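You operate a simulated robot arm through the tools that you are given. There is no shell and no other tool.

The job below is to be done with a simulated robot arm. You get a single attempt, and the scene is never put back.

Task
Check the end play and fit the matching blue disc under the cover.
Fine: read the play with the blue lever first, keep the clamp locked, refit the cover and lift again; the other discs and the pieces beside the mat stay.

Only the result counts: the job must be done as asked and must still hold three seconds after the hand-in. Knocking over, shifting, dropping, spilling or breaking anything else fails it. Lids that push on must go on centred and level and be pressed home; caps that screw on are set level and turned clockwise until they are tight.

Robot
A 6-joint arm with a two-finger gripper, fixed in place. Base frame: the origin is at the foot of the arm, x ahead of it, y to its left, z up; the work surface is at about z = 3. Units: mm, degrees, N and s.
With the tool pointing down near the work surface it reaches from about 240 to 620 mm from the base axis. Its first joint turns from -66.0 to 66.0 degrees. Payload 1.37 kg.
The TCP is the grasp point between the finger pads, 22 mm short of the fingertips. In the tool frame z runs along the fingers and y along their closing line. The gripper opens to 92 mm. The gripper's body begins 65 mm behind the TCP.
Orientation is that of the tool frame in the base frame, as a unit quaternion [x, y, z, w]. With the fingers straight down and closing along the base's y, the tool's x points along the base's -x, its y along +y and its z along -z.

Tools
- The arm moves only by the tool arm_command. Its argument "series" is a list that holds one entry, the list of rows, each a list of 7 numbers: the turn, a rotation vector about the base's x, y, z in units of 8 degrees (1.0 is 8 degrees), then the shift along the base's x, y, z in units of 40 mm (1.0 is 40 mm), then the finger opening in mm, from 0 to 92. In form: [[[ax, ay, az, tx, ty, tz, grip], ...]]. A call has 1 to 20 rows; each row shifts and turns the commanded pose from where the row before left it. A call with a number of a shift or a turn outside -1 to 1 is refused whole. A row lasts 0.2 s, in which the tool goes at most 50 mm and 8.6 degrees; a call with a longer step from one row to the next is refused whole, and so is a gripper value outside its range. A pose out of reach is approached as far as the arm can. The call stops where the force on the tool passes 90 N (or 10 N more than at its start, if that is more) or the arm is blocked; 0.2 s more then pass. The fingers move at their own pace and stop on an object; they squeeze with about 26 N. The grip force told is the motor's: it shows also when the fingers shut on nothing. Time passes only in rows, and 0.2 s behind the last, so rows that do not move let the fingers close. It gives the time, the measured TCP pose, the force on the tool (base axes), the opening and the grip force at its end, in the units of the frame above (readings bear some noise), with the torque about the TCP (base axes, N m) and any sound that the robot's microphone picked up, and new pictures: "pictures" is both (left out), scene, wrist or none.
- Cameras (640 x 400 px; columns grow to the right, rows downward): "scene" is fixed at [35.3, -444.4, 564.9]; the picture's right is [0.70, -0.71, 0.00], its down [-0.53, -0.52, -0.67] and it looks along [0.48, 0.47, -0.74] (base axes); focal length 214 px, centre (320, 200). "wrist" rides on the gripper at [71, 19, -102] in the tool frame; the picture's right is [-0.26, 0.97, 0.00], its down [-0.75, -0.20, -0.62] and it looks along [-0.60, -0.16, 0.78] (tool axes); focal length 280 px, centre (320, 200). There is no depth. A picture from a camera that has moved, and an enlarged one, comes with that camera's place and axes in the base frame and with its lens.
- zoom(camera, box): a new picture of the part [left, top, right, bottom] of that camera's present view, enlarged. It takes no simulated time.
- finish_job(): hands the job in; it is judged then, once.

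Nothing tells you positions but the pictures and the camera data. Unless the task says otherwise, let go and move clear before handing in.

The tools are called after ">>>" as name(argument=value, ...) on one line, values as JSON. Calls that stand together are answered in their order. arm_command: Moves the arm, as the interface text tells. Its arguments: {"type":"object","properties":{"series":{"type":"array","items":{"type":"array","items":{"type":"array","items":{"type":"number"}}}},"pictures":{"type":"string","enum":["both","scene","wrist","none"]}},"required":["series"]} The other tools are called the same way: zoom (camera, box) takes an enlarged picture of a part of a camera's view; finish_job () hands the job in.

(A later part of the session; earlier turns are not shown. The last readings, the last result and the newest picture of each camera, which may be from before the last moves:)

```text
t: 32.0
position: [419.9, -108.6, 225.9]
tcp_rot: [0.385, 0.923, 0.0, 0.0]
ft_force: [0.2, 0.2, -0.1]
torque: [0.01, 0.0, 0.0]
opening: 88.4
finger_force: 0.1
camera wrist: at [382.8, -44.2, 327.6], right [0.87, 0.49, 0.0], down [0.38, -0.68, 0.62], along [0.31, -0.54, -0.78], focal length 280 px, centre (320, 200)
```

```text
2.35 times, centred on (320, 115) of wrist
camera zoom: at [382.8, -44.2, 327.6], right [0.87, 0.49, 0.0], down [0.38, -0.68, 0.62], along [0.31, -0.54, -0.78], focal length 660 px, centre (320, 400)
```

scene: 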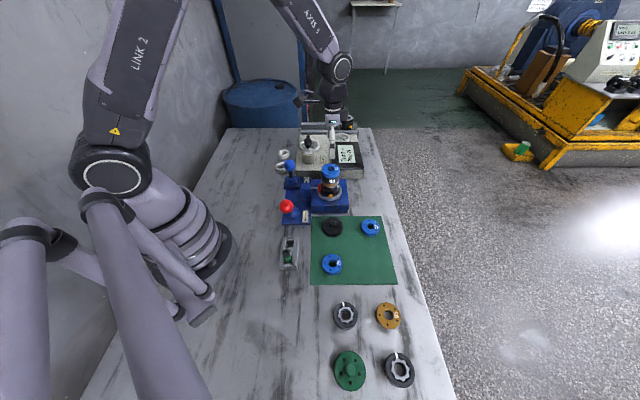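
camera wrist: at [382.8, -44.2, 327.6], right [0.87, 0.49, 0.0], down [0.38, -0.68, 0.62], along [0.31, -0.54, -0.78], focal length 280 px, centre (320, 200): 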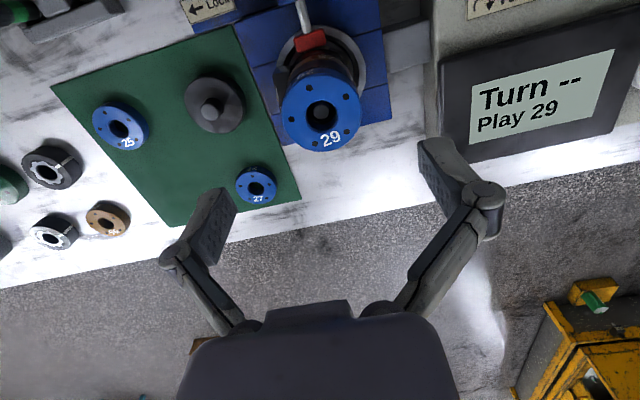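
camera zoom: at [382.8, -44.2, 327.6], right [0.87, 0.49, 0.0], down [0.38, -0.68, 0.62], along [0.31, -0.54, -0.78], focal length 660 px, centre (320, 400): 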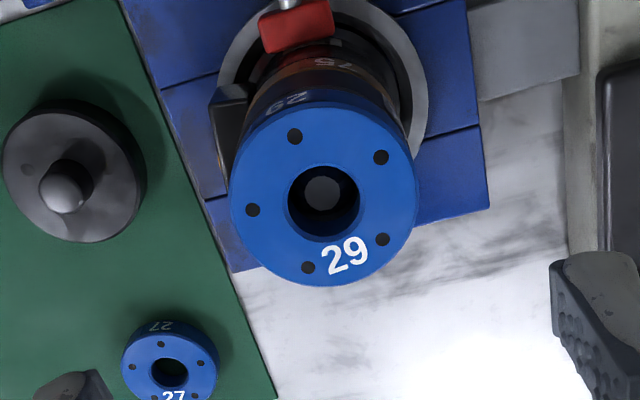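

Disc 29 sits flat and centred on ring 62. Next I'll fetch the cover from the mat with the same grip as before.

>>> arm_command(series=[[[0, 0, 0, -0.708, -0.758, 0, 88], [0, 0, 0, -0.708, -0.758, 0, 88], [0, 0, 0, -0.708, -0.758, 0, 88], [0, 0, 0, 0, 0, -0.95, 88], [0, 0, 0, 0, 0, -0.95, 88], [0, 0, 0, 0, 0, -0.95, 88], [0, 0, 0, 0, 0, -0.95, 88]]], pictures="both")

>>> zoom(camera="wrist", box=[200, 60, 440, 260])

>>> zoom(camera="scene", box=[305, 190, 375, 250])

```text
t: 33.6
position: [334.3, -198.8, 73.2]
tcp_rot: [0.385, 0.923, 0.0, 0.0]
ft_force: [1.0, -0.5, -0.9]
torque: [0.0, -0.03, 0.02]
opening: 87.9
finger_force: 0.1
camera wrist: at [298.1, -135.2, 175.2], right [0.87, 0.49, 0.0], down [0.38, -0.68, 0.63], along [0.31, -0.54, -0.78], focal length 280 px, centre (320, 200)
```

scene: 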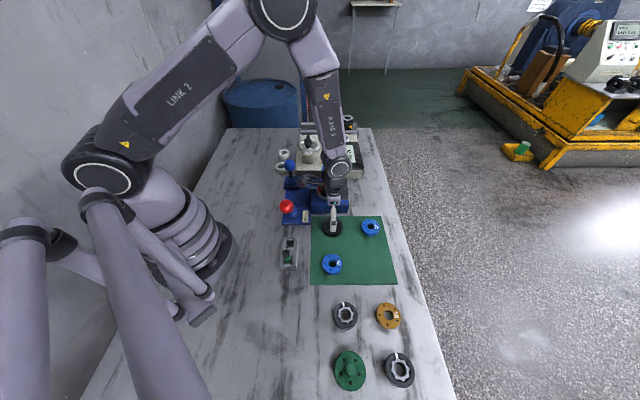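
wrist: 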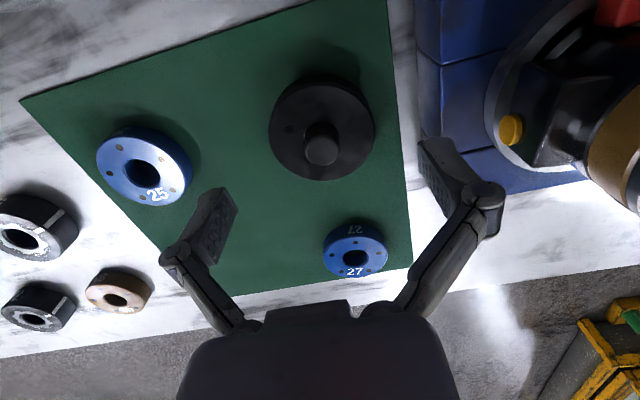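

```text
2.00 times, centred on (320, 160) of wrist
camera zoom: at [298.1, -135.2, 175.2], right [0.87, 0.49, 0.0], down [0.38, -0.68, 0.63], along [0.31, -0.54, -0.78], focal length 561 px, centre (320, 280)
```

zoom: 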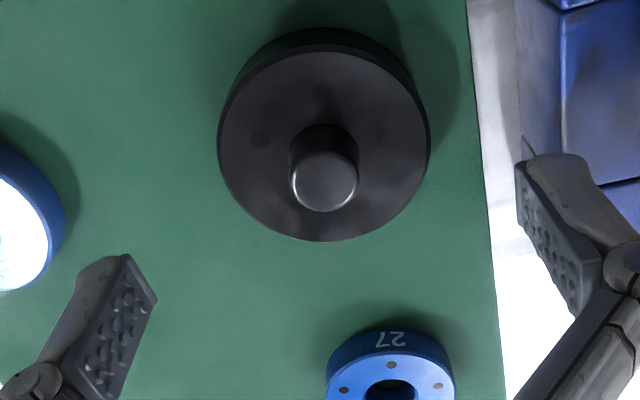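

```text
6.67 times, centred on (340, 220) of scene
camera zoom: at [35.3, -444.4, 564.9], right [0.7, -0.71, 0.0], down [-0.53, -0.52, -0.67], along [0.48, 0.47, -0.74], focal length 1430 px, centre (187, 67)
```

zoom: 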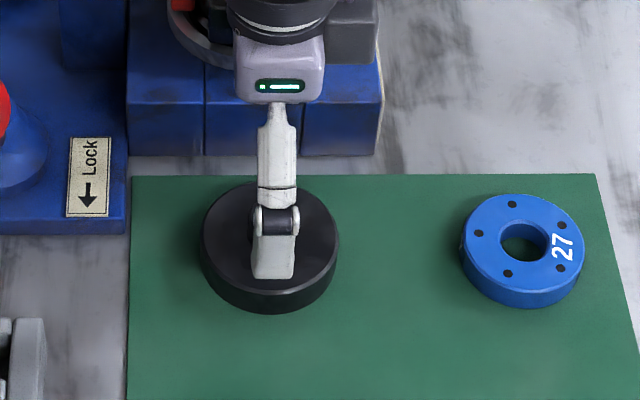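

The cover seems to have shifted about 1.5 mm as I released it. I'll correct the TCP by (+1.6, −0.6), lower partway and re-check.

>>> arm_command(series=[[[0, 0, 0, 0.04, -0.015, 0, 88], [0, 0, 0, 0, 0, -0.5, 88], [0, 0, 0, 0, 0, 0, 88]]], pictures="wrist")

>>> zoom(camera="wrist", box=[200, 80, 440, 280])

>>> zoom(camera="scene", box=[305, 190, 375, 250])

```text
t: 34.4
position: [336.9, -198.9, 53.2]
tcp_rot: [0.385, 0.923, 0.0, 0.0]
ft_force: [0.2, -0.7, -0.4]
torque: [-0.01, -0.02, 0.02]
opening: 87.9
finger_force: 0.1
camera wrist: at [300.0, -135.7, 155.6], right [0.87, 0.49, 0.0], down [0.38, -0.68, 0.62], along [0.31, -0.54, -0.78], focal length 280 px, centre (320, 200)
```

wrist: 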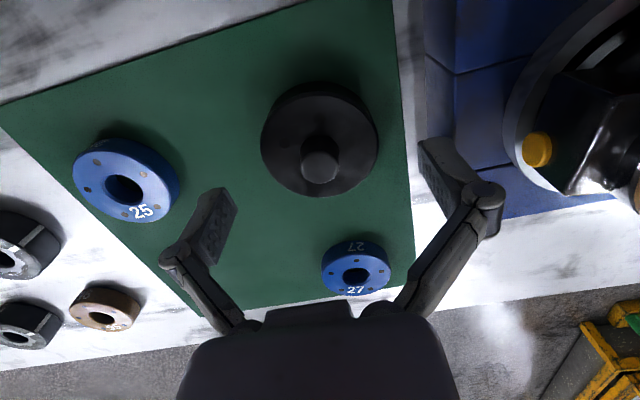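

```text
2.00 times, centred on (320, 180) of wrist
camera zoom: at [300.0, -135.7, 155.6], right [0.87, 0.49, 0.0], down [0.38, -0.68, 0.62], along [0.31, -0.54, -0.78], focal length 561 px, centre (320, 240)
```

zoom: 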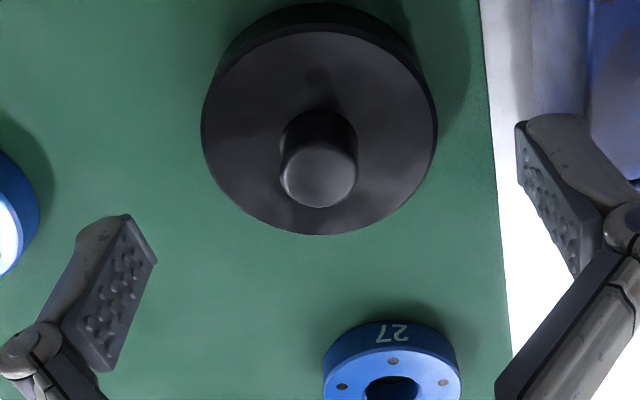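

```text
6.67 times, centred on (340, 220) of scene
camera zoom: at [35.3, -444.4, 564.9], right [0.7, -0.71, 0.0], down [-0.53, -0.52, -0.67], along [0.48, 0.47, -0.74], focal length 1430 px, centre (187, 67)
```

zoom: 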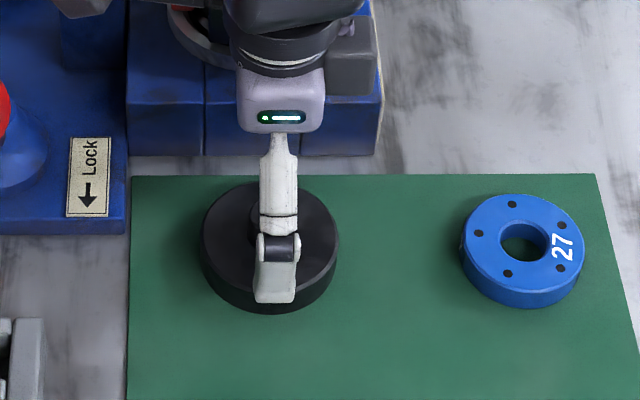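

The cover is centred under the tool now. I'll lower to the grip height and close on the skirt.

>>> arm_command(series=[[[0, 0, 0, 0, 0, -0.4, 88], [0, 0, 0, 0, 0, -0.165, 88], [0, 0, 0, 0, 0, 0, 70], [0, 0, 0, 0, 0, 0, 50], [0, 0, 0, 0, 0, 0, 50], [0, 0, 0, 0, 0, 0, 50]]], pictures="wrist")

>>> zoom(camera="scene", box=[305, 190, 375, 250])

>>> zoom(camera="wrist", box=[200, 80, 440, 280])

```text
t: 35.8
position: [336.6, -199.5, 31.7]
tcp_rot: [0.384, 0.923, 0.0, -0.001]
ft_force: [-3.6, -4.2, 3.0]
torque: [0.0, 0.21, 0.14]
opening: 63.2
finger_force: 25.6
camera wrist: at [299.9, -136.1, 132.7], right [0.87, 0.49, 0.0], down [0.38, -0.68, 0.62], along [0.31, -0.54, -0.78], focal length 280 px, centre (320, 200)
```

wrist: 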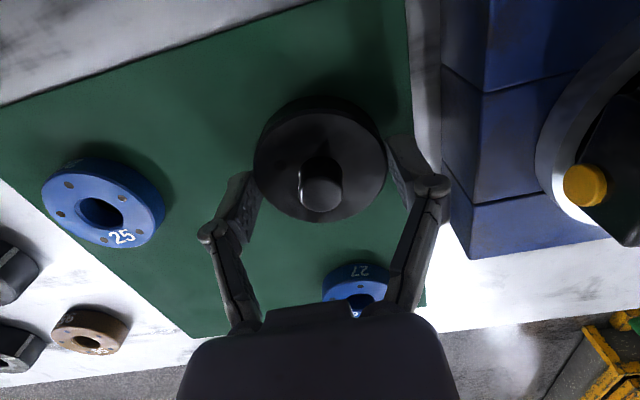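

```text
6.67 times, centred on (340, 220) of scene
camera zoom: at [35.3, -444.4, 564.9], right [0.7, -0.71, 0.0], down [-0.53, -0.52, -0.67], along [0.48, 0.47, -0.74], focal length 1430 px, centre (187, 67)
```

zoom: 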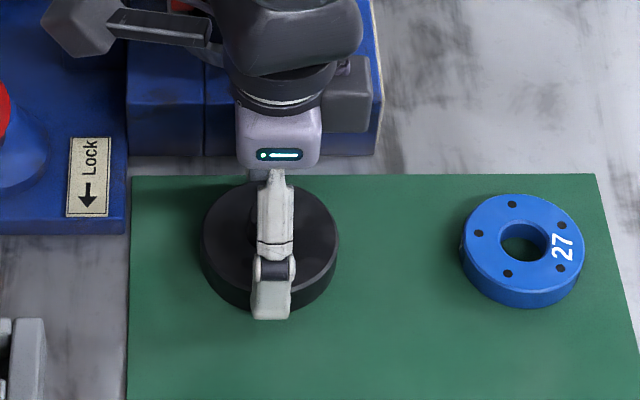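

```text
2.00 times, centred on (320, 180) of wrist
camera zoom: at [299.9, -136.1, 132.7], right [0.87, 0.49, 0.0], down [0.38, -0.68, 0.62], along [0.31, -0.54, -0.78], focal length 561 px, centre (320, 240)
```

zoom: 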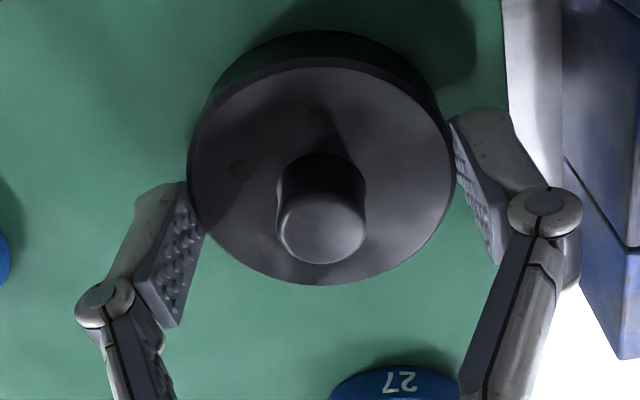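

The cover is gripped (63.2 mm). I'll lift it and carry it back above the unit.

>>> arm_command(series=[[[0, 0, 0, 0, 0, 0.1, 50], [0, 0, 0, 0, 0, 0.3, 50], [0, 0, 0, 0, 0, 0.9, 50], [0, 0, 0, 0, 0, 1.0, 50], [0, 0, 0, 0, 0, 1.0, 50], [0, 0, 0, 0, 0, 1.0, 50], [0, 0, 0, 0.69467, 0.763, 0, 50], [0, 0, 0, 0.69467, 0.763, 0, 50], [0, 0, 0, 0.69466, 0.763, 0, 50], [0, 0, 0, 0, 0, 0, 50]]], pictures="both")

>>> zoom(camera="scene", box=[310, 140, 350, 185])

>>> zoom(camera="wrist", box=[220, 50, 420, 230])

```text
t: 38.0
position: [418.8, -108.9, 203.7]
tcp_rot: [0.385, 0.923, 0.0, 0.0]
ft_force: [0.9, 0.2, -2.7]
torque: [0.0, 0.0, -0.04]
opening: 63.4
finger_force: 26.1
camera wrist: at [383.1, -44.2, 305.4], right [0.87, 0.49, 0.0], down [0.38, -0.68, 0.62], along [0.31, -0.54, -0.78], focal length 280 px, centre (320, 200)
```

scene: 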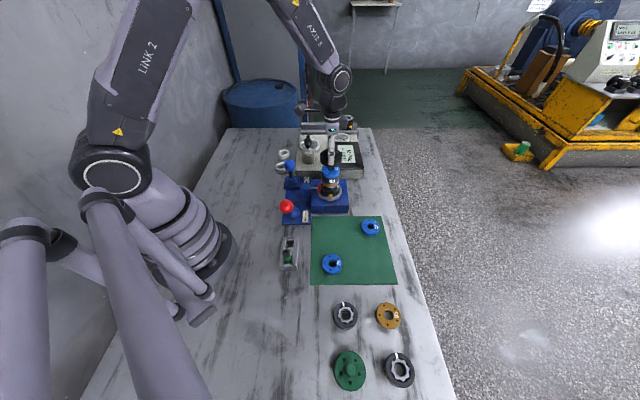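
wrist: 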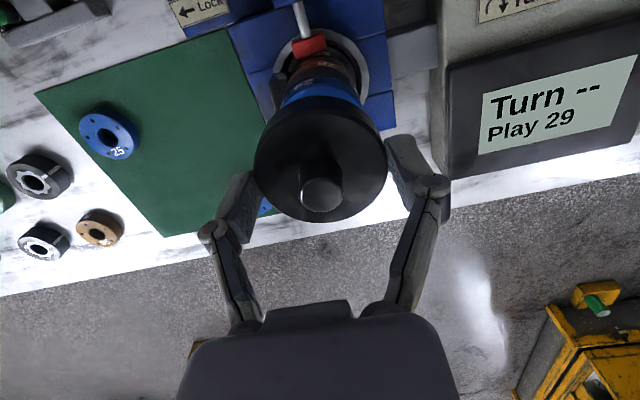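

```text
8.89 times, centred on (330, 162) of scene
camera zoom: at [35.4, -444.4, 564.9], right [0.7, -0.71, 0.0], down [-0.53, -0.52, -0.67], along [0.48, 0.47, -0.74], focal length 1906 px, centre (231, 533)
```

zoom: 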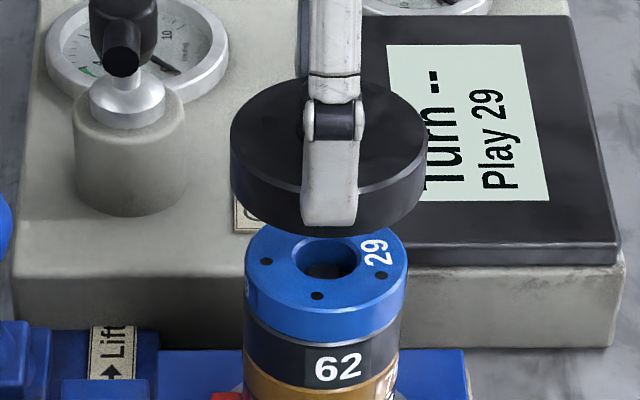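

```text
2.22 times, centred on (320, 140) of wrist
camera zoom: at [383.1, -44.2, 305.4], right [0.87, 0.49, 0.0], down [0.38, -0.68, 0.62], along [0.31, -0.54, -0.78], focal length 623 px, centre (320, 333)
```

zoom: 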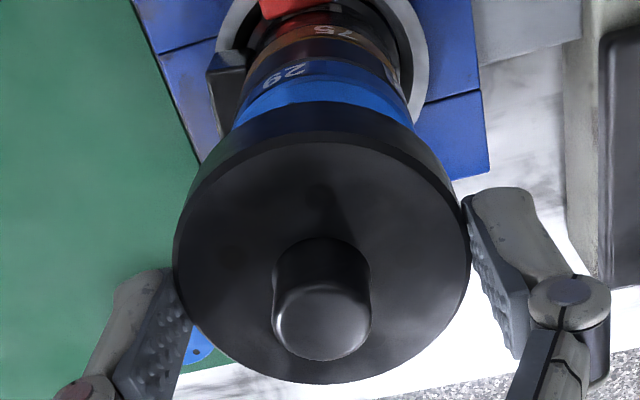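

The cover hangs above the disc. I'll zoom tightly to measure any sideways offset before lowering.

>>> zoom(camera="scene", box=[318, 145, 343, 180])

>>> zoom(camera="scene", box=[316, 162, 344, 182])

>>> zoom(camera="wrist", box=[260, 50, 380, 150])

```text
11.43 times, centred on (330, 162) of scene
camera zoom: at [35.4, -444.4, 564.9], right [0.7, -0.71, 0.0], down [-0.53, -0.52, -0.67], along [0.48, 0.47, -0.74], focal length 2451 px, centre (200, 629)
```

zoom: 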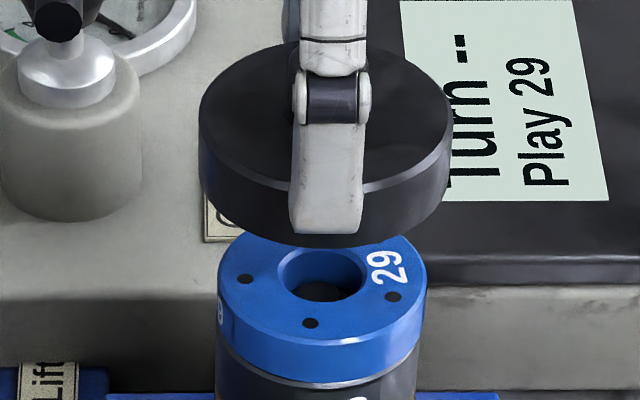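

```text
16.00 times, centred on (330, 172) of scene
camera zoom: at [35.4, -444.4, 564.9], right [0.7, -0.71, 0.0], down [-0.53, -0.52, -0.67], along [0.48, 0.47, -0.74], focal length 3432 px, centre (160, 648)
```

zoom: 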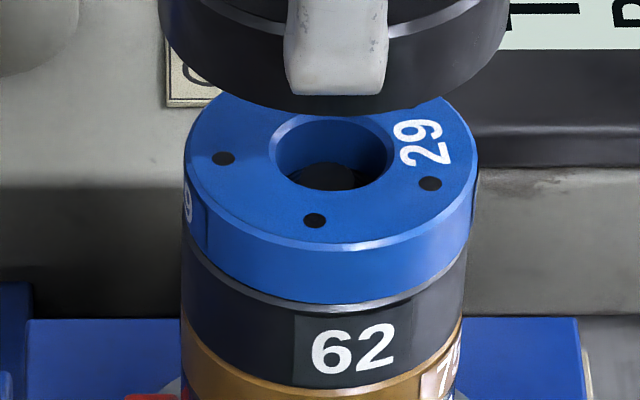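

```text
4.00 times, centred on (320, 100) of wrist
camera zoom: at [383.1, -44.2, 305.4], right [0.87, 0.49, 0.0], down [0.38, -0.68, 0.62], along [0.31, -0.54, -0.78], focal length 1122 px, centre (320, 600)
```

zoom: 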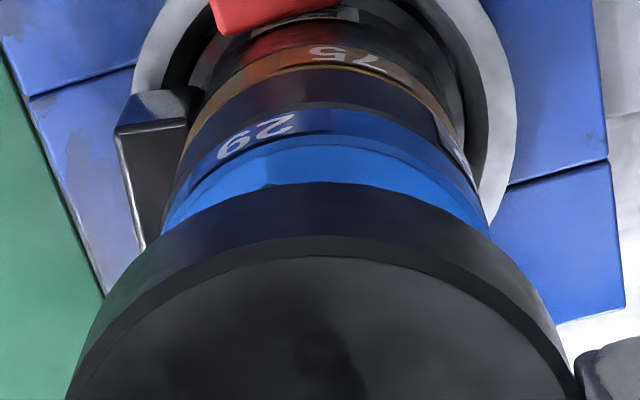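

The scene view shows the cover about 1.5 mm off toward −r relative to the disc. I'll shift by (+1.1, −1.1) mm and re-measure.

>>> arm_command(series=[[[0, 0, 0, 0.028, -0.0285, 0, 50], [0, 0, 0, 0, 0, -0.3, 50], [0, 0, 0, 0, 0, 0, 50]]], pictures="none")

>>> zoom(camera="scene", box=[318, 145, 343, 180])

>>> zoom(camera="scene", box=[316, 155, 344, 177])

>>> zoom(camera="wrist", box=[240, 50, 400, 230])

```text
t: 38.8
position: [419.9, -110.1, 190.4]
tcp_rot: [0.386, 0.923, 0.0, 0.0]
ft_force: [0.2, -0.3, -2.6]
torque: [-0.01, -0.04, 0.01]
opening: 63.2
finger_force: 26.5
```

```text
11.43 times, centred on (330, 162) of scene
camera zoom: at [35.4, -444.4, 564.9], right [0.7, -0.71, 0.0], down [-0.53, -0.52, -0.67], along [0.48, 0.47, -0.74], focal length 2451 px, centre (200, 629)
```

zoom: 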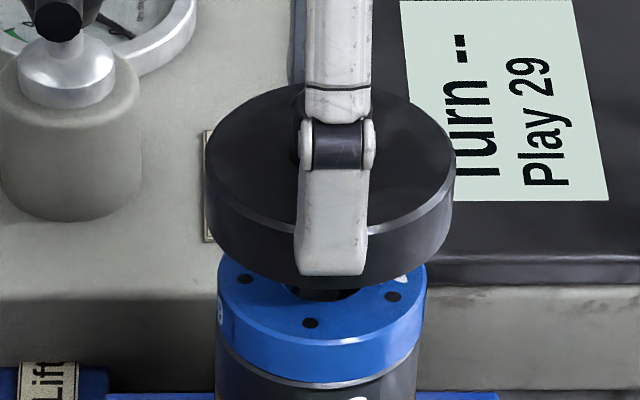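

```text
16.00 times, centred on (330, 166) of scene
camera zoom: at [35.4, -444.4, 564.9], right [0.7, -0.71, 0.0], down [-0.53, -0.52, -0.67], along [0.48, 0.47, -0.74], focal length 3432 px, centre (160, 744)
```

zoom: 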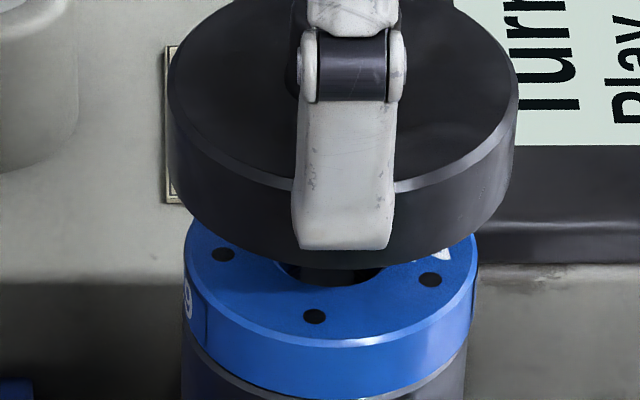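

```text
2.22 times, centred on (320, 140) of wrist
camera zoom: at [383.9, -45.7, 292.6], right [0.87, 0.49, 0.0], down [0.38, -0.68, 0.62], along [0.31, -0.54, -0.78], focal length 623 px, centre (320, 333)
```

zoom: 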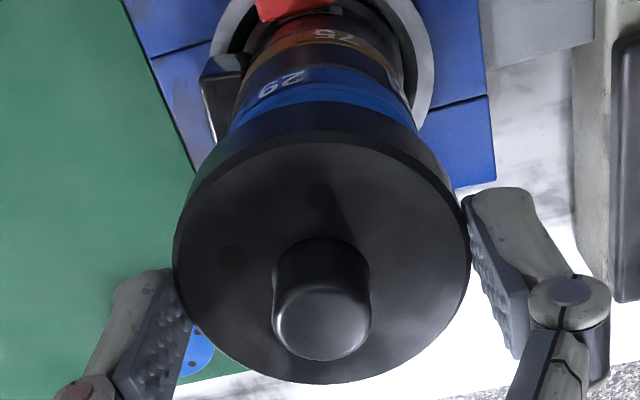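

Much better. I'll zoom the wrist view tightly to compare the disc's and cover's edges in the other direction.

>>> zoom(camera="wrist", box=[280, 60, 380, 120])

>>> zoom(camera="wrist", box=[245, 90, 395, 220])

```text
6.40 times, centred on (330, 90) of wrist
camera zoom: at [383.9, -45.7, 292.6], right [0.87, 0.49, 0.0], down [0.38, -0.68, 0.62], along [0.31, -0.54, -0.78], focal length 1794 px, centre (256, 904)
```

zoom: 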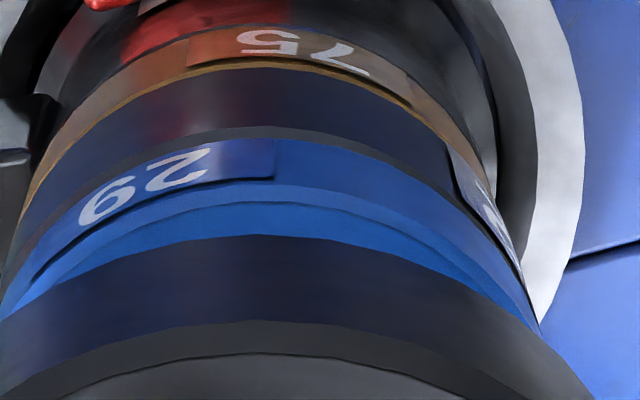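

```text
3.08 times, centred on (320, 155) of wrist
camera zoom: at [383.9, -45.7, 292.6], right [0.87, 0.49, 0.0], down [0.38, -0.68, 0.62], along [0.31, -0.54, -0.78], focal length 863 px, centre (320, 338)
```

zoom: 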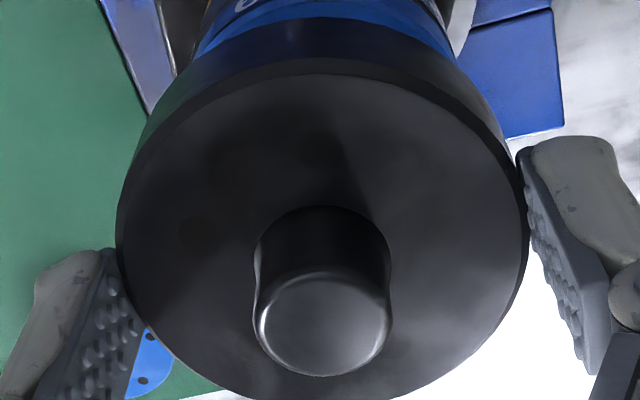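

The cover and disc agree within about half a millimetre. I'll apply a last tiny correction and lower to just above the disc.

>>> arm_command(series=[[[0, 0, 0, 0.0035, 0.01, 0, 50], [0, 0, 0, 0, 0, -0.25, 50], [0, 0, 0, 0, 0, -0.2, 50], [0, 0, 0, 0, 0, 0, 50]]], pictures="none")

>>> zoom(camera="scene", box=[316, 152, 344, 180])

>>> zoom(camera="wrist", box=[260, 50, 380, 150])

```text
t: 39.8
position: [420.6, -108.8, 172.9]
tcp_rot: [0.385, 0.923, 0.0, 0.0]
ft_force: [-0.6, -0.2, -2.6]
torque: [-0.01, -0.02, -0.03]
opening: 63.5
finger_force: 25.9
```

```text
14.29 times, centred on (330, 166) of scene
camera zoom: at [35.4, -444.4, 564.9], right [0.7, -0.71, 0.0], down [-0.53, -0.52, -0.67], along [0.48, 0.47, -0.74], focal length 3064 px, centre (177, 686)
```

zoom: 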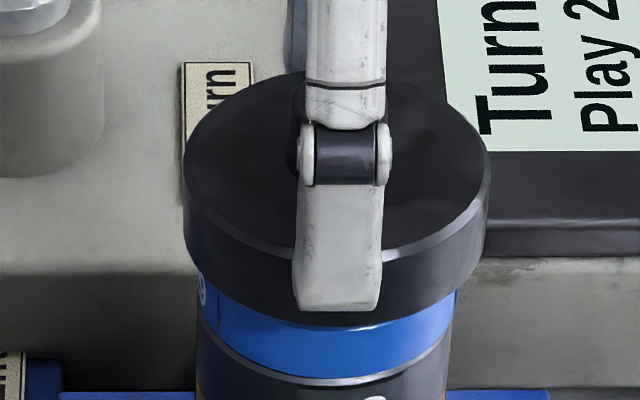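

```text
4.00 times, centred on (320, 100) of wrist
camera zoom: at [384.4, -45.2, 274.9], right [0.87, 0.49, 0.0], down [0.38, -0.68, 0.62], along [0.31, -0.54, -0.78], focal length 1122 px, centre (320, 600)
```

zoom: 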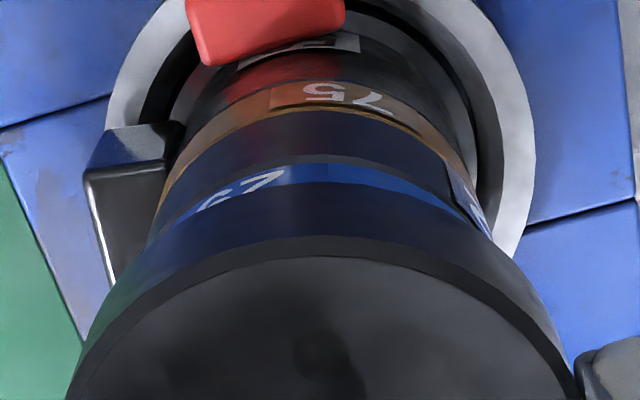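

Still free, with the cover a few millimetres above the disc. I'll nudge 0.4 mm back along −r and creep down.

>>> arm_command(series=[[[0, 0, 0, -0.007, 0.007, 0, 50], [0, 0, 0, 0, 0, -0.05, 50], [0, 0, 0, 0, 0, -0.05, 50], [0, 0, 0, 0, 0, 0, 50]]], pictures="none")

>>> zoom(camera="scene", box=[316, 155, 344, 183])

```text
t: 40.8
position: [420.3, -109.1, 169.3]
tcp_rot: [0.385, 0.923, 0.0, 0.0]
ft_force: [0.5, 0.0, -3.1]
torque: [0.01, 0.0, -0.02]
opening: 62.8
finger_force: 25.9
```

```text
14.29 times, centred on (330, 169) of scene
camera zoom: at [35.3, -444.4, 564.9], right [0.7, -0.71, 0.0], down [-0.53, -0.52, -0.67], along [0.48, 0.47, -0.74], focal length 3064 px, centre (177, 643)
```

zoom: 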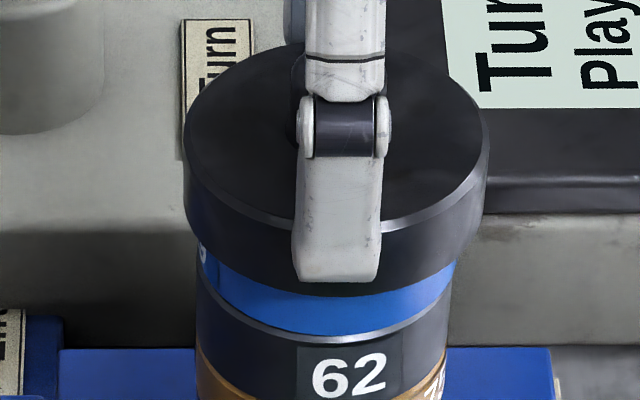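

No contact yet. Continuing in roughly 1 mm steps.

>>> arm_command(series=[[[0, 0, 0, 0, 0, -0.04, 50], [0, 0, 0, 0, 0, -0.04, 50], [0, 0, 0, 0, 0, 0, 50]]], pictures="none")

>>> zoom(camera="scene", box=[316, 155, 344, 183])

```text
t: 41.6
position: [421.1, -107.9, 166.2]
tcp_rot: [0.385, 0.923, 0.0, 0.0]
ft_force: [-0.8, -0.5, -2.6]
torque: [0.01, -0.02, -0.01]
opening: 63.0
finger_force: 25.5
```

```text
14.29 times, centred on (330, 169) of scene
camera zoom: at [35.3, -444.4, 564.9], right [0.7, -0.71, 0.0], down [-0.53, -0.52, -0.67], along [0.48, 0.47, -0.74], focal length 3064 px, centre (177, 643)
```

zoom: 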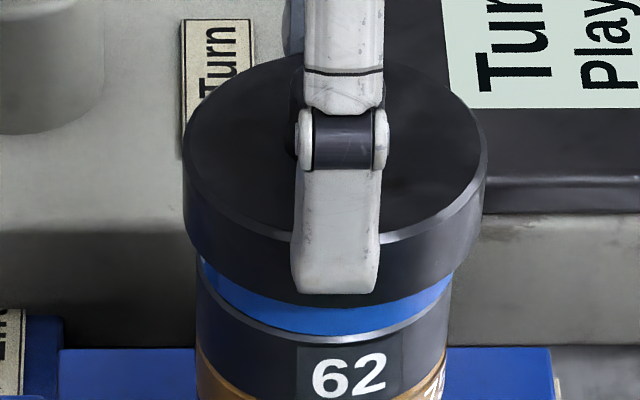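

The rim has slipped over the disc edge without touching. Continuing down.

>>> arm_command(series=[[[0, 0, 0, 0, 0, -0.03, 50], [0, 0, 0, 0, 0, -0.03, 50], [0, 0, 0, 0, 0, 0, 50]]], pictures="none")

>>> zoom(camera="scene", box=[316, 155, 344, 183])

```text
t: 42.4
position: [420.4, -108.7, 164.0]
tcp_rot: [0.386, 0.923, 0.0, 0.0]
ft_force: [0.2, 0.3, -2.4]
torque: [0.0, 0.02, 0.02]
opening: 62.9
finger_force: 26.0
```

```text
14.29 times, centred on (330, 169) of scene
camera zoom: at [35.3, -444.4, 564.9], right [0.7, -0.71, 0.0], down [-0.53, -0.52, -0.67], along [0.48, 0.47, -0.74], focal length 3064 px, centre (177, 643)
```

zoom: 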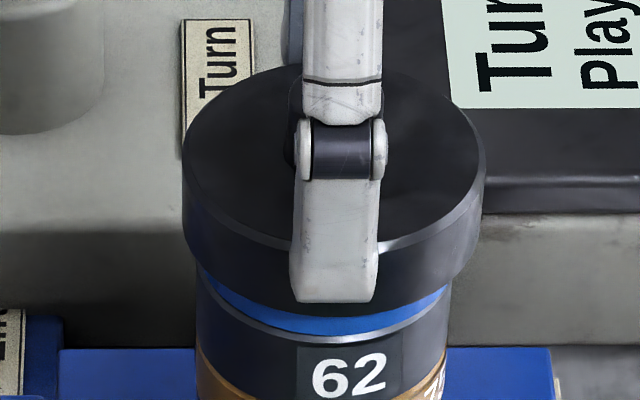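

>>> arm_command(series=[[[0, 0, 0, 0, 0, -0.025, 50], [0, 0, 0, 0, 0, -0.025, 50], [0, 0, 0, 0, 0, 0, 50]]], pictures="none")

>>> zoom(camera="scene", box=[316, 155, 344, 183])

```text
t: 43.2
position: [421.5, -109.1, 162.0]
tcp_rot: [0.385, 0.923, 0.0, 0.001]
ft_force: [-3.1, 1.8, 14.7]
torque: [0.0, 0.05, -0.17]
opening: 63.2
finger_force: 25.6
```

```text
14.29 times, centred on (330, 169) of scene
camera zoom: at [35.3, -444.4, 565.0], right [0.7, -0.71, 0.0], down [-0.53, -0.52, -0.67], along [0.48, 0.47, -0.74], focal length 3064 px, centre (177, 643)
```

zoom: 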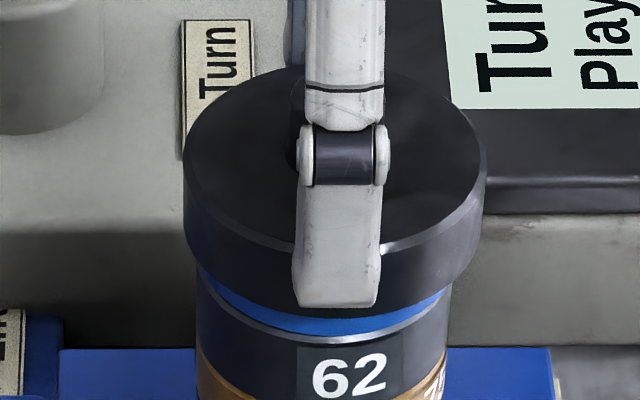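

Contact at about 17 N and z ≈ 161, which is one disc thickness above the original seat, so the cover is down on disc 29. I'll relax, release and rise, then inspect it.

>>> arm_command(series=[[[0, 0, 0, 0, 0, 0.01, 50], [0, 0, 0, 0, 0, 0, 70], [0, 0, 0, 0, 0, 0, 88], [0, 0, 0, 0, 0, 0, 88], [0, 0, 0, 0, 0, 0.4, 88], [0, 0, 0, 0, 0, 0.6, 88], [0, 0, 0, 0, 0, 0.5, 88]]], pictures="both")

>>> zoom(camera="scene", box=[316, 155, 344, 183])

>>> zoom(camera="wrist", box=[240, 50, 400, 190])

>>> zoom(camera="scene", box=[260, 130, 390, 215])

```text
t: 44.8
position: [420.2, -107.8, 221.0]
tcp_rot: [0.386, 0.923, 0.0, 0.0]
ft_force: [0.7, 0.4, 0.7]
torque: [-0.03, 0.02, -0.03]
opening: 88.1
finger_force: 0.0
camera wrist: at [384.2, -44.3, 323.6], right [0.87, 0.49, 0.0], down [0.38, -0.68, 0.62], along [0.31, -0.54, -0.78], focal length 280 px, centre (320, 200)
```

scene: 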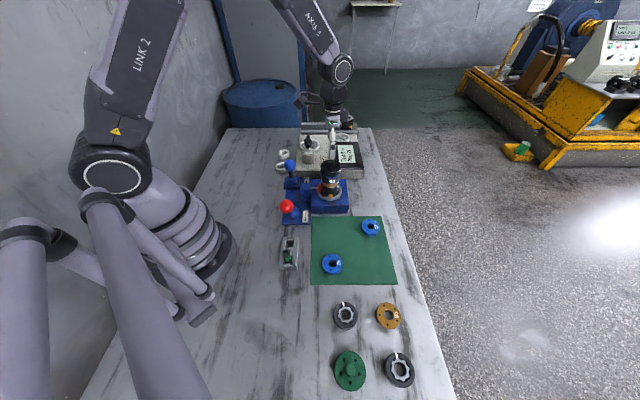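
wrist: 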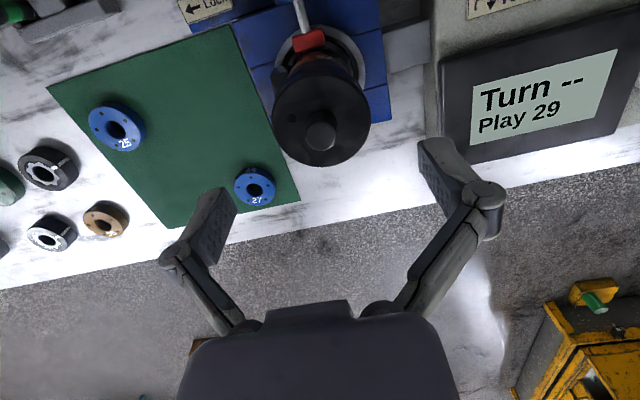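

```text
14.29 times, centred on (330, 169) of scene
camera zoom: at [35.3, -444.4, 564.9], right [0.7, -0.71, 0.0], down [-0.53, -0.52, -0.67], along [0.48, 0.47, -0.74], focal length 3064 px, centre (177, 643)
```

zoom: 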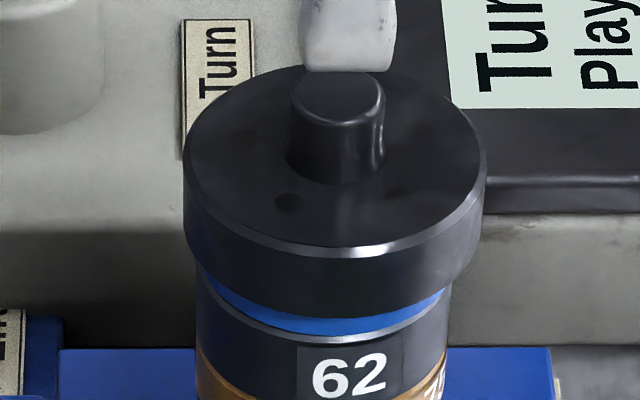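

```text
2.86 times, centred on (320, 120) of wrist
camera zoom: at [384.2, -44.3, 323.6], right [0.87, 0.49, 0.0], down [0.38, -0.68, 0.62], along [0.31, -0.54, -0.78], focal length 801 px, centre (320, 429)
```

zoom: 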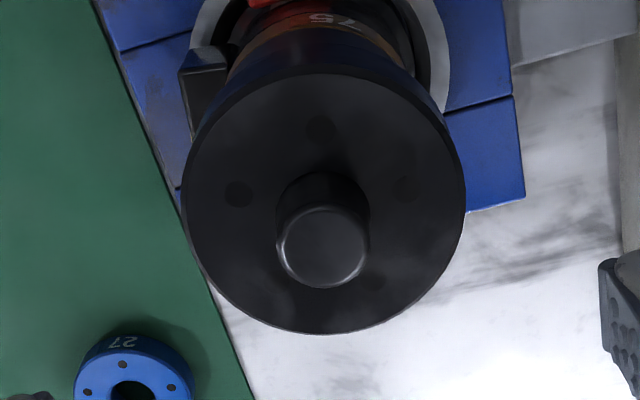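

```text
4.71 times, centred on (325, 172) of scene
camera zoom: at [35.3, -444.4, 564.9], right [0.7, -0.71, 0.0], down [-0.53, -0.52, -0.67], along [0.48, 0.47, -0.74], focal length 1009 px, centre (296, 329)
```

zoom: 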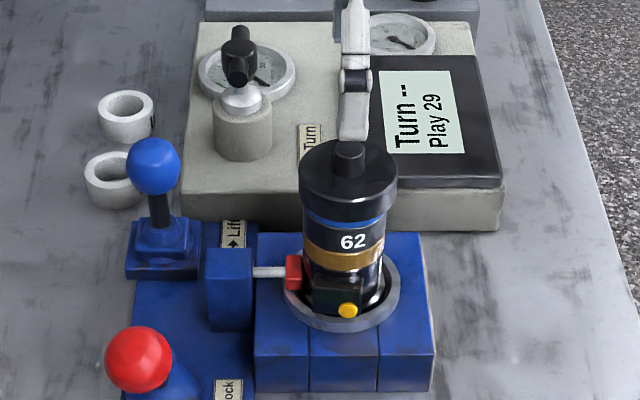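

The cover looks level and centred on disc 29, with an even blue band. To make sure it's pressed home, I'll close the fingers and press lightly on the knob top.

>>> arm_command(series=[[[0, 0, 0, 0, 0, 0, 0], [0, 0, 0, 0, 0, 0, 0], [0, 0, 0, 0, 0, 0, 0], [0, 0, 0, 0, 0, 0, 0], [0, 0, 0, 0, 0, 0, 0], [0, 0, 0, 0, 0, 0, 0], [0, 0, 0, 0, 0, -0.4, 0], [0, 0, 0, 0, 0, -0.2, 0]]], pictures="none")

>>> zoom(camera="scene", box=[310, 145, 350, 183])

>>> zoom(camera="wrist", box=[240, 70, 400, 230])

```text
t: 46.6
position: [421.2, -107.6, 198.3]
tcp_rot: [0.385, 0.923, 0.0, 0.0]
ft_force: [0.1, -0.4, -0.7]
torque: [-0.01, -0.02, 0.01]
opening: 0.0
finger_force: 25.9
```

```text
10.53 times, centred on (330, 164) of scene
camera zoom: at [35.3, -444.4, 564.9], right [0.7, -0.71, 0.0], down [-0.53, -0.52, -0.67], along [0.48, 0.47, -0.74], focal length 2258 px, centre (215, 579)
```

zoom: 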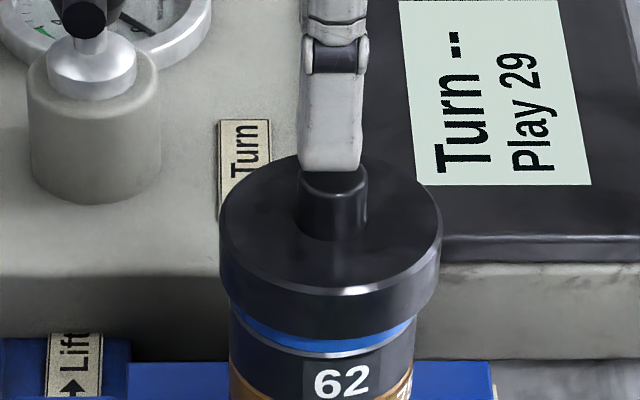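

```text
2.50 times, centred on (320, 150) of wrist
camera zoom: at [384.5, -44.5, 299.3], right [0.87, 0.49, 0.0], down [0.38, -0.68, 0.63], along [0.31, -0.54, -0.78], focal length 701 px, centre (320, 325)
```

zoom: 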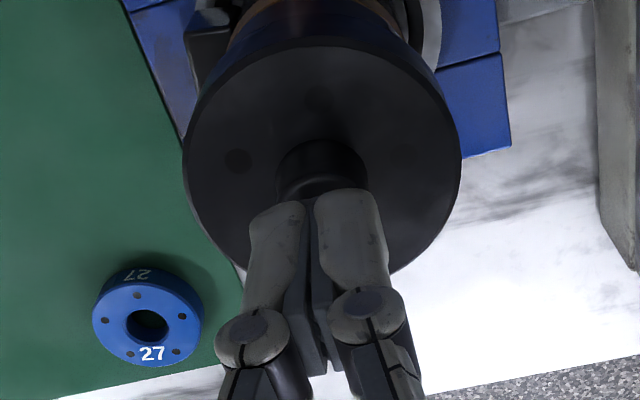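

The closed fingertips are directly over the knob. I'll descend in small steps until they press.

>>> arm_command(series=[[[0, 0, 0, 0, 0, -0.05, 0], [0, 0, 0, 0, 0, -0.04, 0], [0, 0, 0, 0, 0, -0.03, 0], [0, 0, 0, 0, 0, 0, 0]]], pictures="none")

```text
t: 47.6
position: [419.6, -108.7, 193.2]
tcp_rot: [0.385, 0.923, 0.0, 0.001]
ft_force: [0.0, 0.9, 0.9]
torque: [-0.02, -0.01, -0.03]
opening: 0.1
finger_force: 25.9
```

>>> arm_command(series=[[[0, 0, 0, 0, 0, -0.025, 0], [0, 0, 0, 0, 0, -0.025, 0], [0, 0, 0, 0, 0, 0, 0]]], pictures="none")

```text
t: 48.4
position: [419.8, -108.1, 191.1]
tcp_rot: [0.385, 0.923, 0.0, 0.0]
ft_force: [0.5, -0.6, -0.5]
torque: [0.01, 0.0, -0.01]
opening: 0.0
finger_force: 26.7
```

>>> arm_command(series=[[[0, 0, 0, 0, 0, -0.025, 0], [0, 0, 0, 0, 0, -0.02, 0], [0, 0, 0, 0, 0, 0, 0]]], pictures="none")

>>> zoom(camera="scene", box=[310, 145, 350, 183])

```text
t: 49.2
position: [421.2, -108.1, 190.4]
tcp_rot: [0.385, 0.923, 0.0, 0.001]
ft_force: [-9.7, 3.3, 30.1]
torque: [0.12, 0.22, -0.02]
opening: 6.0
finger_force: 25.7
```

```text
10.53 times, centred on (330, 164) of scene
camera zoom: at [35.2, -444.4, 565.0], right [0.7, -0.71, 0.0], down [-0.53, -0.52, -0.67], along [0.48, 0.47, -0.74], focal length 2258 px, centre (215, 579)
```

zoom: 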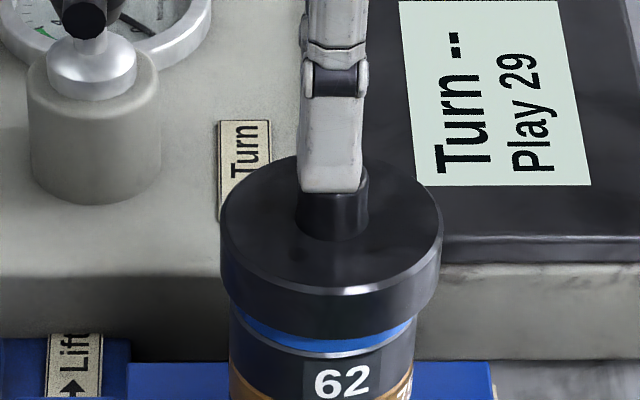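

Pressed with 30 N and the cover didn't move further, so it's home. I'll rise, open the fingers and inspect.

>>> arm_command(series=[[[0, 0, 0, 0, 0, 0.05, 0], [0, 0, 0, 0, 0, 0.3, 0], [0, 0, 0, 0, 0, 0.6, 0], [0, 0, 0, 0, 0, 0.6, 40], [0, 0, 0, 0, 0, 0, 70], [0, 0, 0, 0, 0, 0, 70]]], pictures="both")

>>> zoom(camera="scene", box=[312, 150, 348, 205])

>>> zoom(camera="wrist", box=[240, 30, 400, 190])

```text
t: 50.6
position: [421.6, -108.0, 251.0]
tcp_rot: [0.385, 0.923, -0.001, 0.001]
ft_force: [-0.1, -0.8, 0.6]
torque: [0.02, 0.0, -0.02]
opening: 70.1
finger_force: 0.0
camera wrist: at [384.9, -44.3, 353.0], right [0.87, 0.49, 0.0], down [0.38, -0.68, 0.62], along [0.31, -0.54, -0.78], focal length 280 px, centre (320, 200)
```

scene: 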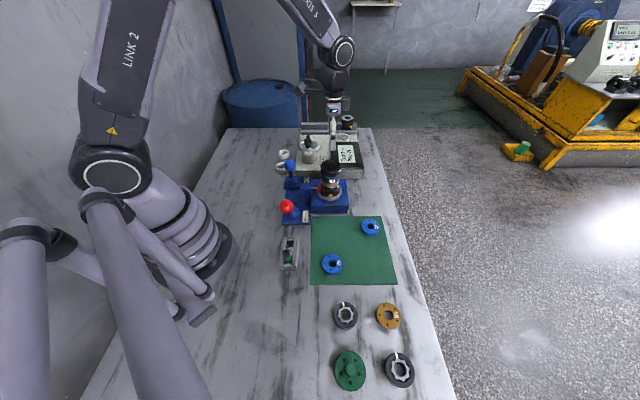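
wrist: 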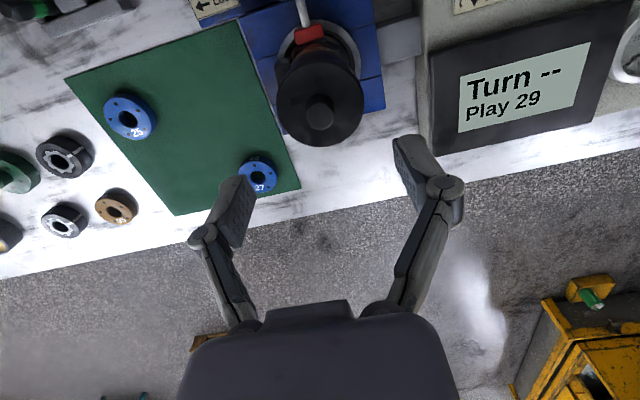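

```text
7.27 times, centred on (330, 178) of scene
camera zoom: at [35.3, -444.4, 564.9], right [0.7, -0.71, 0.0], down [-0.53, -0.52, -0.67], along [0.48, 0.47, -0.74], focal length 1560 px, centre (247, 364)
```

zoom: 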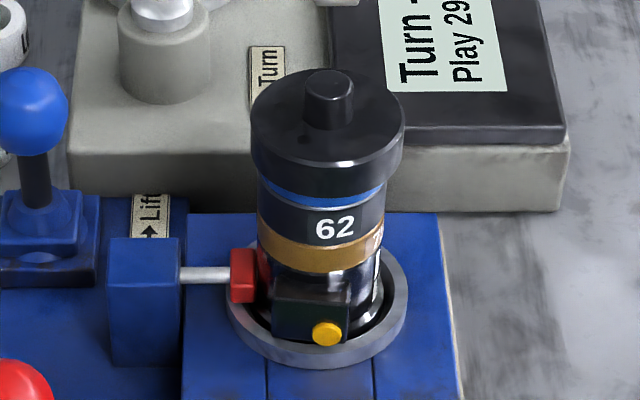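

```text
2.50 times, centred on (320, 110) of wrist
camera zoom: at [384.9, -44.3, 353.0], right [0.87, 0.49, 0.0], down [0.38, -0.68, 0.62], along [0.31, -0.54, -0.78], focal length 701 px, centre (320, 425)
```

zoom: 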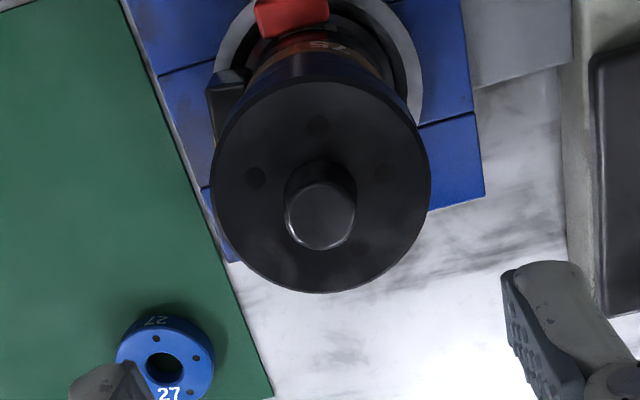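

The cover is level and the display still shows the earlier reading. Now I'll go back to the blue lever to lift again and re-read the play.

>>> arm_command(series=[[[0, 0, 0, -0.316, 0.888, 0, 70], [0, 0, 0, -0.316, 0.888, 0, 70], [0, 0, 0, -0.316, 0.888, 0, 70], [0, 0, 0, -0.316, 0.888, 0, 70], [0, 0, 0, 0, 0, -0.9, 70], [0, 0, 0, 0, 0, -0.9, 70], [0, 0, 0, 0, 0, -0.4, 70]]], pictures="wrist")

>>> zoom(camera="wrist", box=[220, 60, 420, 230])

>>> zoom(camera="scene", box=[250, 120, 370, 210])

```text
t: 52.2
position: [371.8, 34.6, 161.2]
tcp_rot: [0.385, 0.923, 0.0, 0.0]
ft_force: [-0.2, 0.2, -0.1]
torque: [0.01, -0.01, 0.02]
opening: 70.2
finger_force: 0.1
camera wrist: at [334.2, 97.7, 264.1], right [0.87, 0.49, 0.0], down [0.38, -0.68, 0.63], along [0.31, -0.54, -0.78], focal length 280 px, centre (320, 200)
```

wrist: 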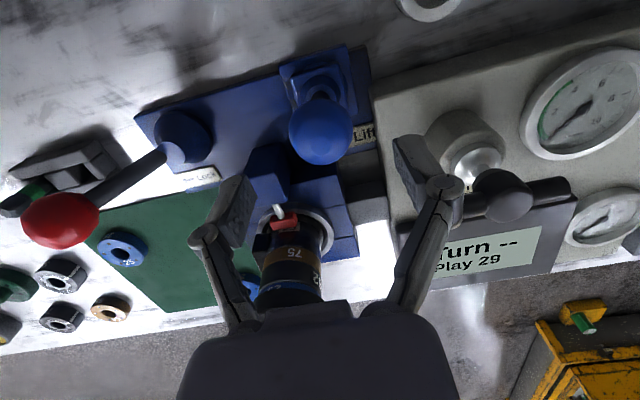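

```text
2.35 times, centred on (320, 145) of wrist
camera zoom: at [334.2, 97.7, 264.1], right [0.87, 0.49, 0.0], down [0.38, -0.68, 0.63], along [0.31, -0.54, -0.78], focal length 660 px, centre (320, 329)
```

zoom: 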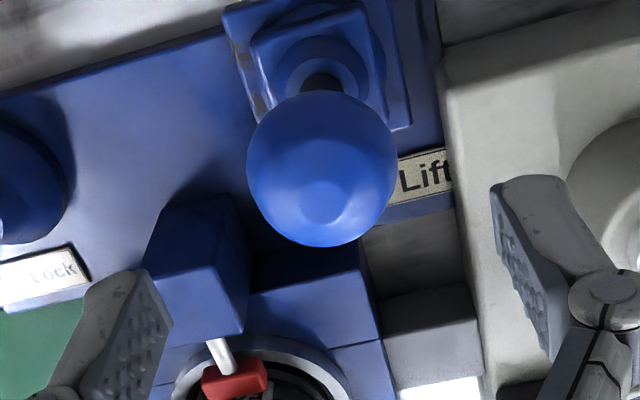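

```text
4.44 times, centred on (310, 165) of scene
camera zoom: at [35.3, -444.4, 564.9], right [0.7, -0.71, 0.0], down [-0.53, -0.52, -0.67], along [0.48, 0.47, -0.74], focal length 953 px, centre (364, 356)
```

zoom: 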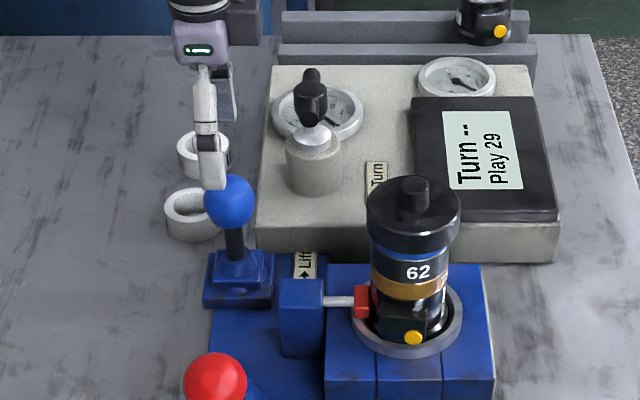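

The ball is centred between the fingers. I'll lower, narrow to a loose cage and push the lever through its Lift stroke as before.

>>> arm_command(series=[[[0, 0, 0, 0, 0, -0.7, 70], [0, 0, 0, 0, 0, -0.67, 70], [0, 0, 0, 0, 0, 0, 46], [0, 0, 0, 0, 0, 0, 46], [0, 0, 0, 0.1066, 0.1055, 0, 46], [0, 0, 0, 0.1066, 0.1055, 0, 46], [0, 0, 0, 0.1066, 0.1055, 0, 46], [0, 0, 0, 0.1066, 0.1055, -0.02, 46], [0, 0, 0, 0.1066, 0.1055, -0.03, 46], [0, 0, 0, 0.1066, 0.1055, -0.05, 46], [0, 0, 0, 0, 0, 0, 46]]], pictures="wrist")

>>> zoom(camera="scene", box=[250, 120, 370, 210])

>>> zoom(camera="scene", box=[320, 135, 370, 175])

```text
t: 54.6
position: [394.9, 59.1, 104.1]
tcp_rot: [0.384, 0.923, 0.0, 0.0]
ft_force: [-2.2, -2.8, 0.8]
torque: [0.02, 0.05, 0.0]
opening: 48.2
finger_force: 1.8
camera wrist: at [359.7, 122.9, 206.1], right [0.87, 0.49, 0.0], down [0.38, -0.68, 0.62], along [0.31, -0.54, -0.78], focal length 280 px, centre (320, 200)
```

wrist: 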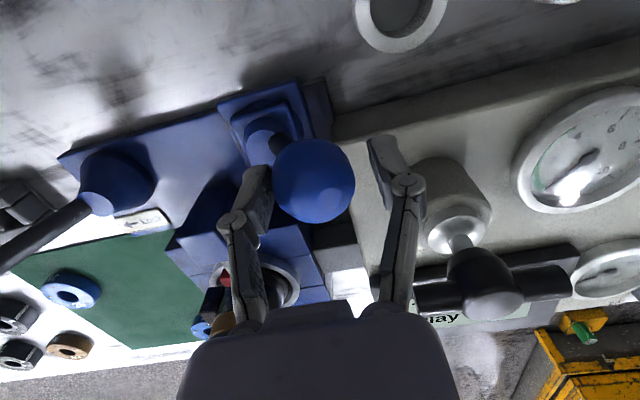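

```text
4.44 times, centred on (310, 165) of scene
camera zoom: at [35.3, -444.4, 564.9], right [0.7, -0.71, 0.0], down [-0.53, -0.52, -0.67], along [0.48, 0.47, -0.74], focal length 953 px, centre (364, 356)
```

zoom: 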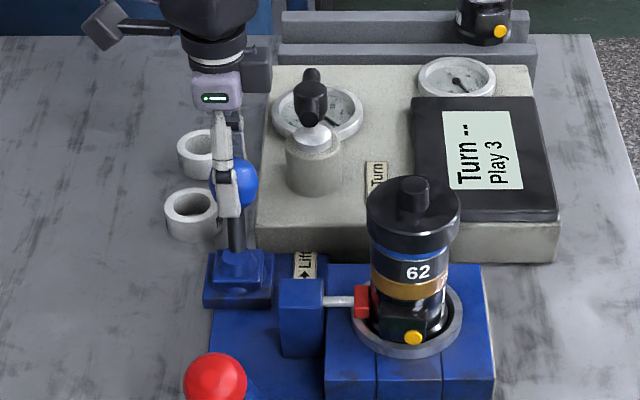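

```text
10.00 times, centred on (345, 155) of scene
camera zoom: at [35.3, -444.4, 564.9], right [0.7, -0.71, 0.0], down [-0.53, -0.52, -0.67], along [0.48, 0.47, -0.74], focal length 2145 px, centre (70, 650)
```

zoom: 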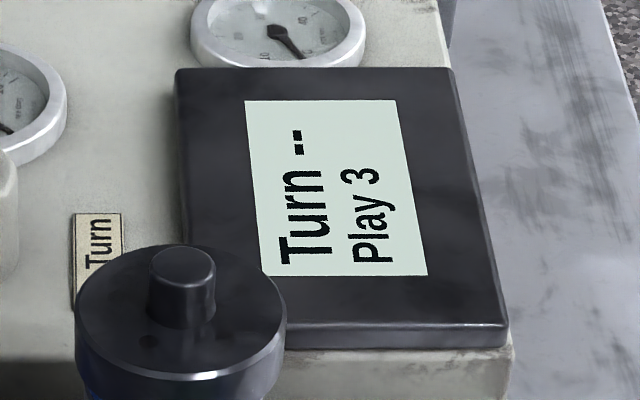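

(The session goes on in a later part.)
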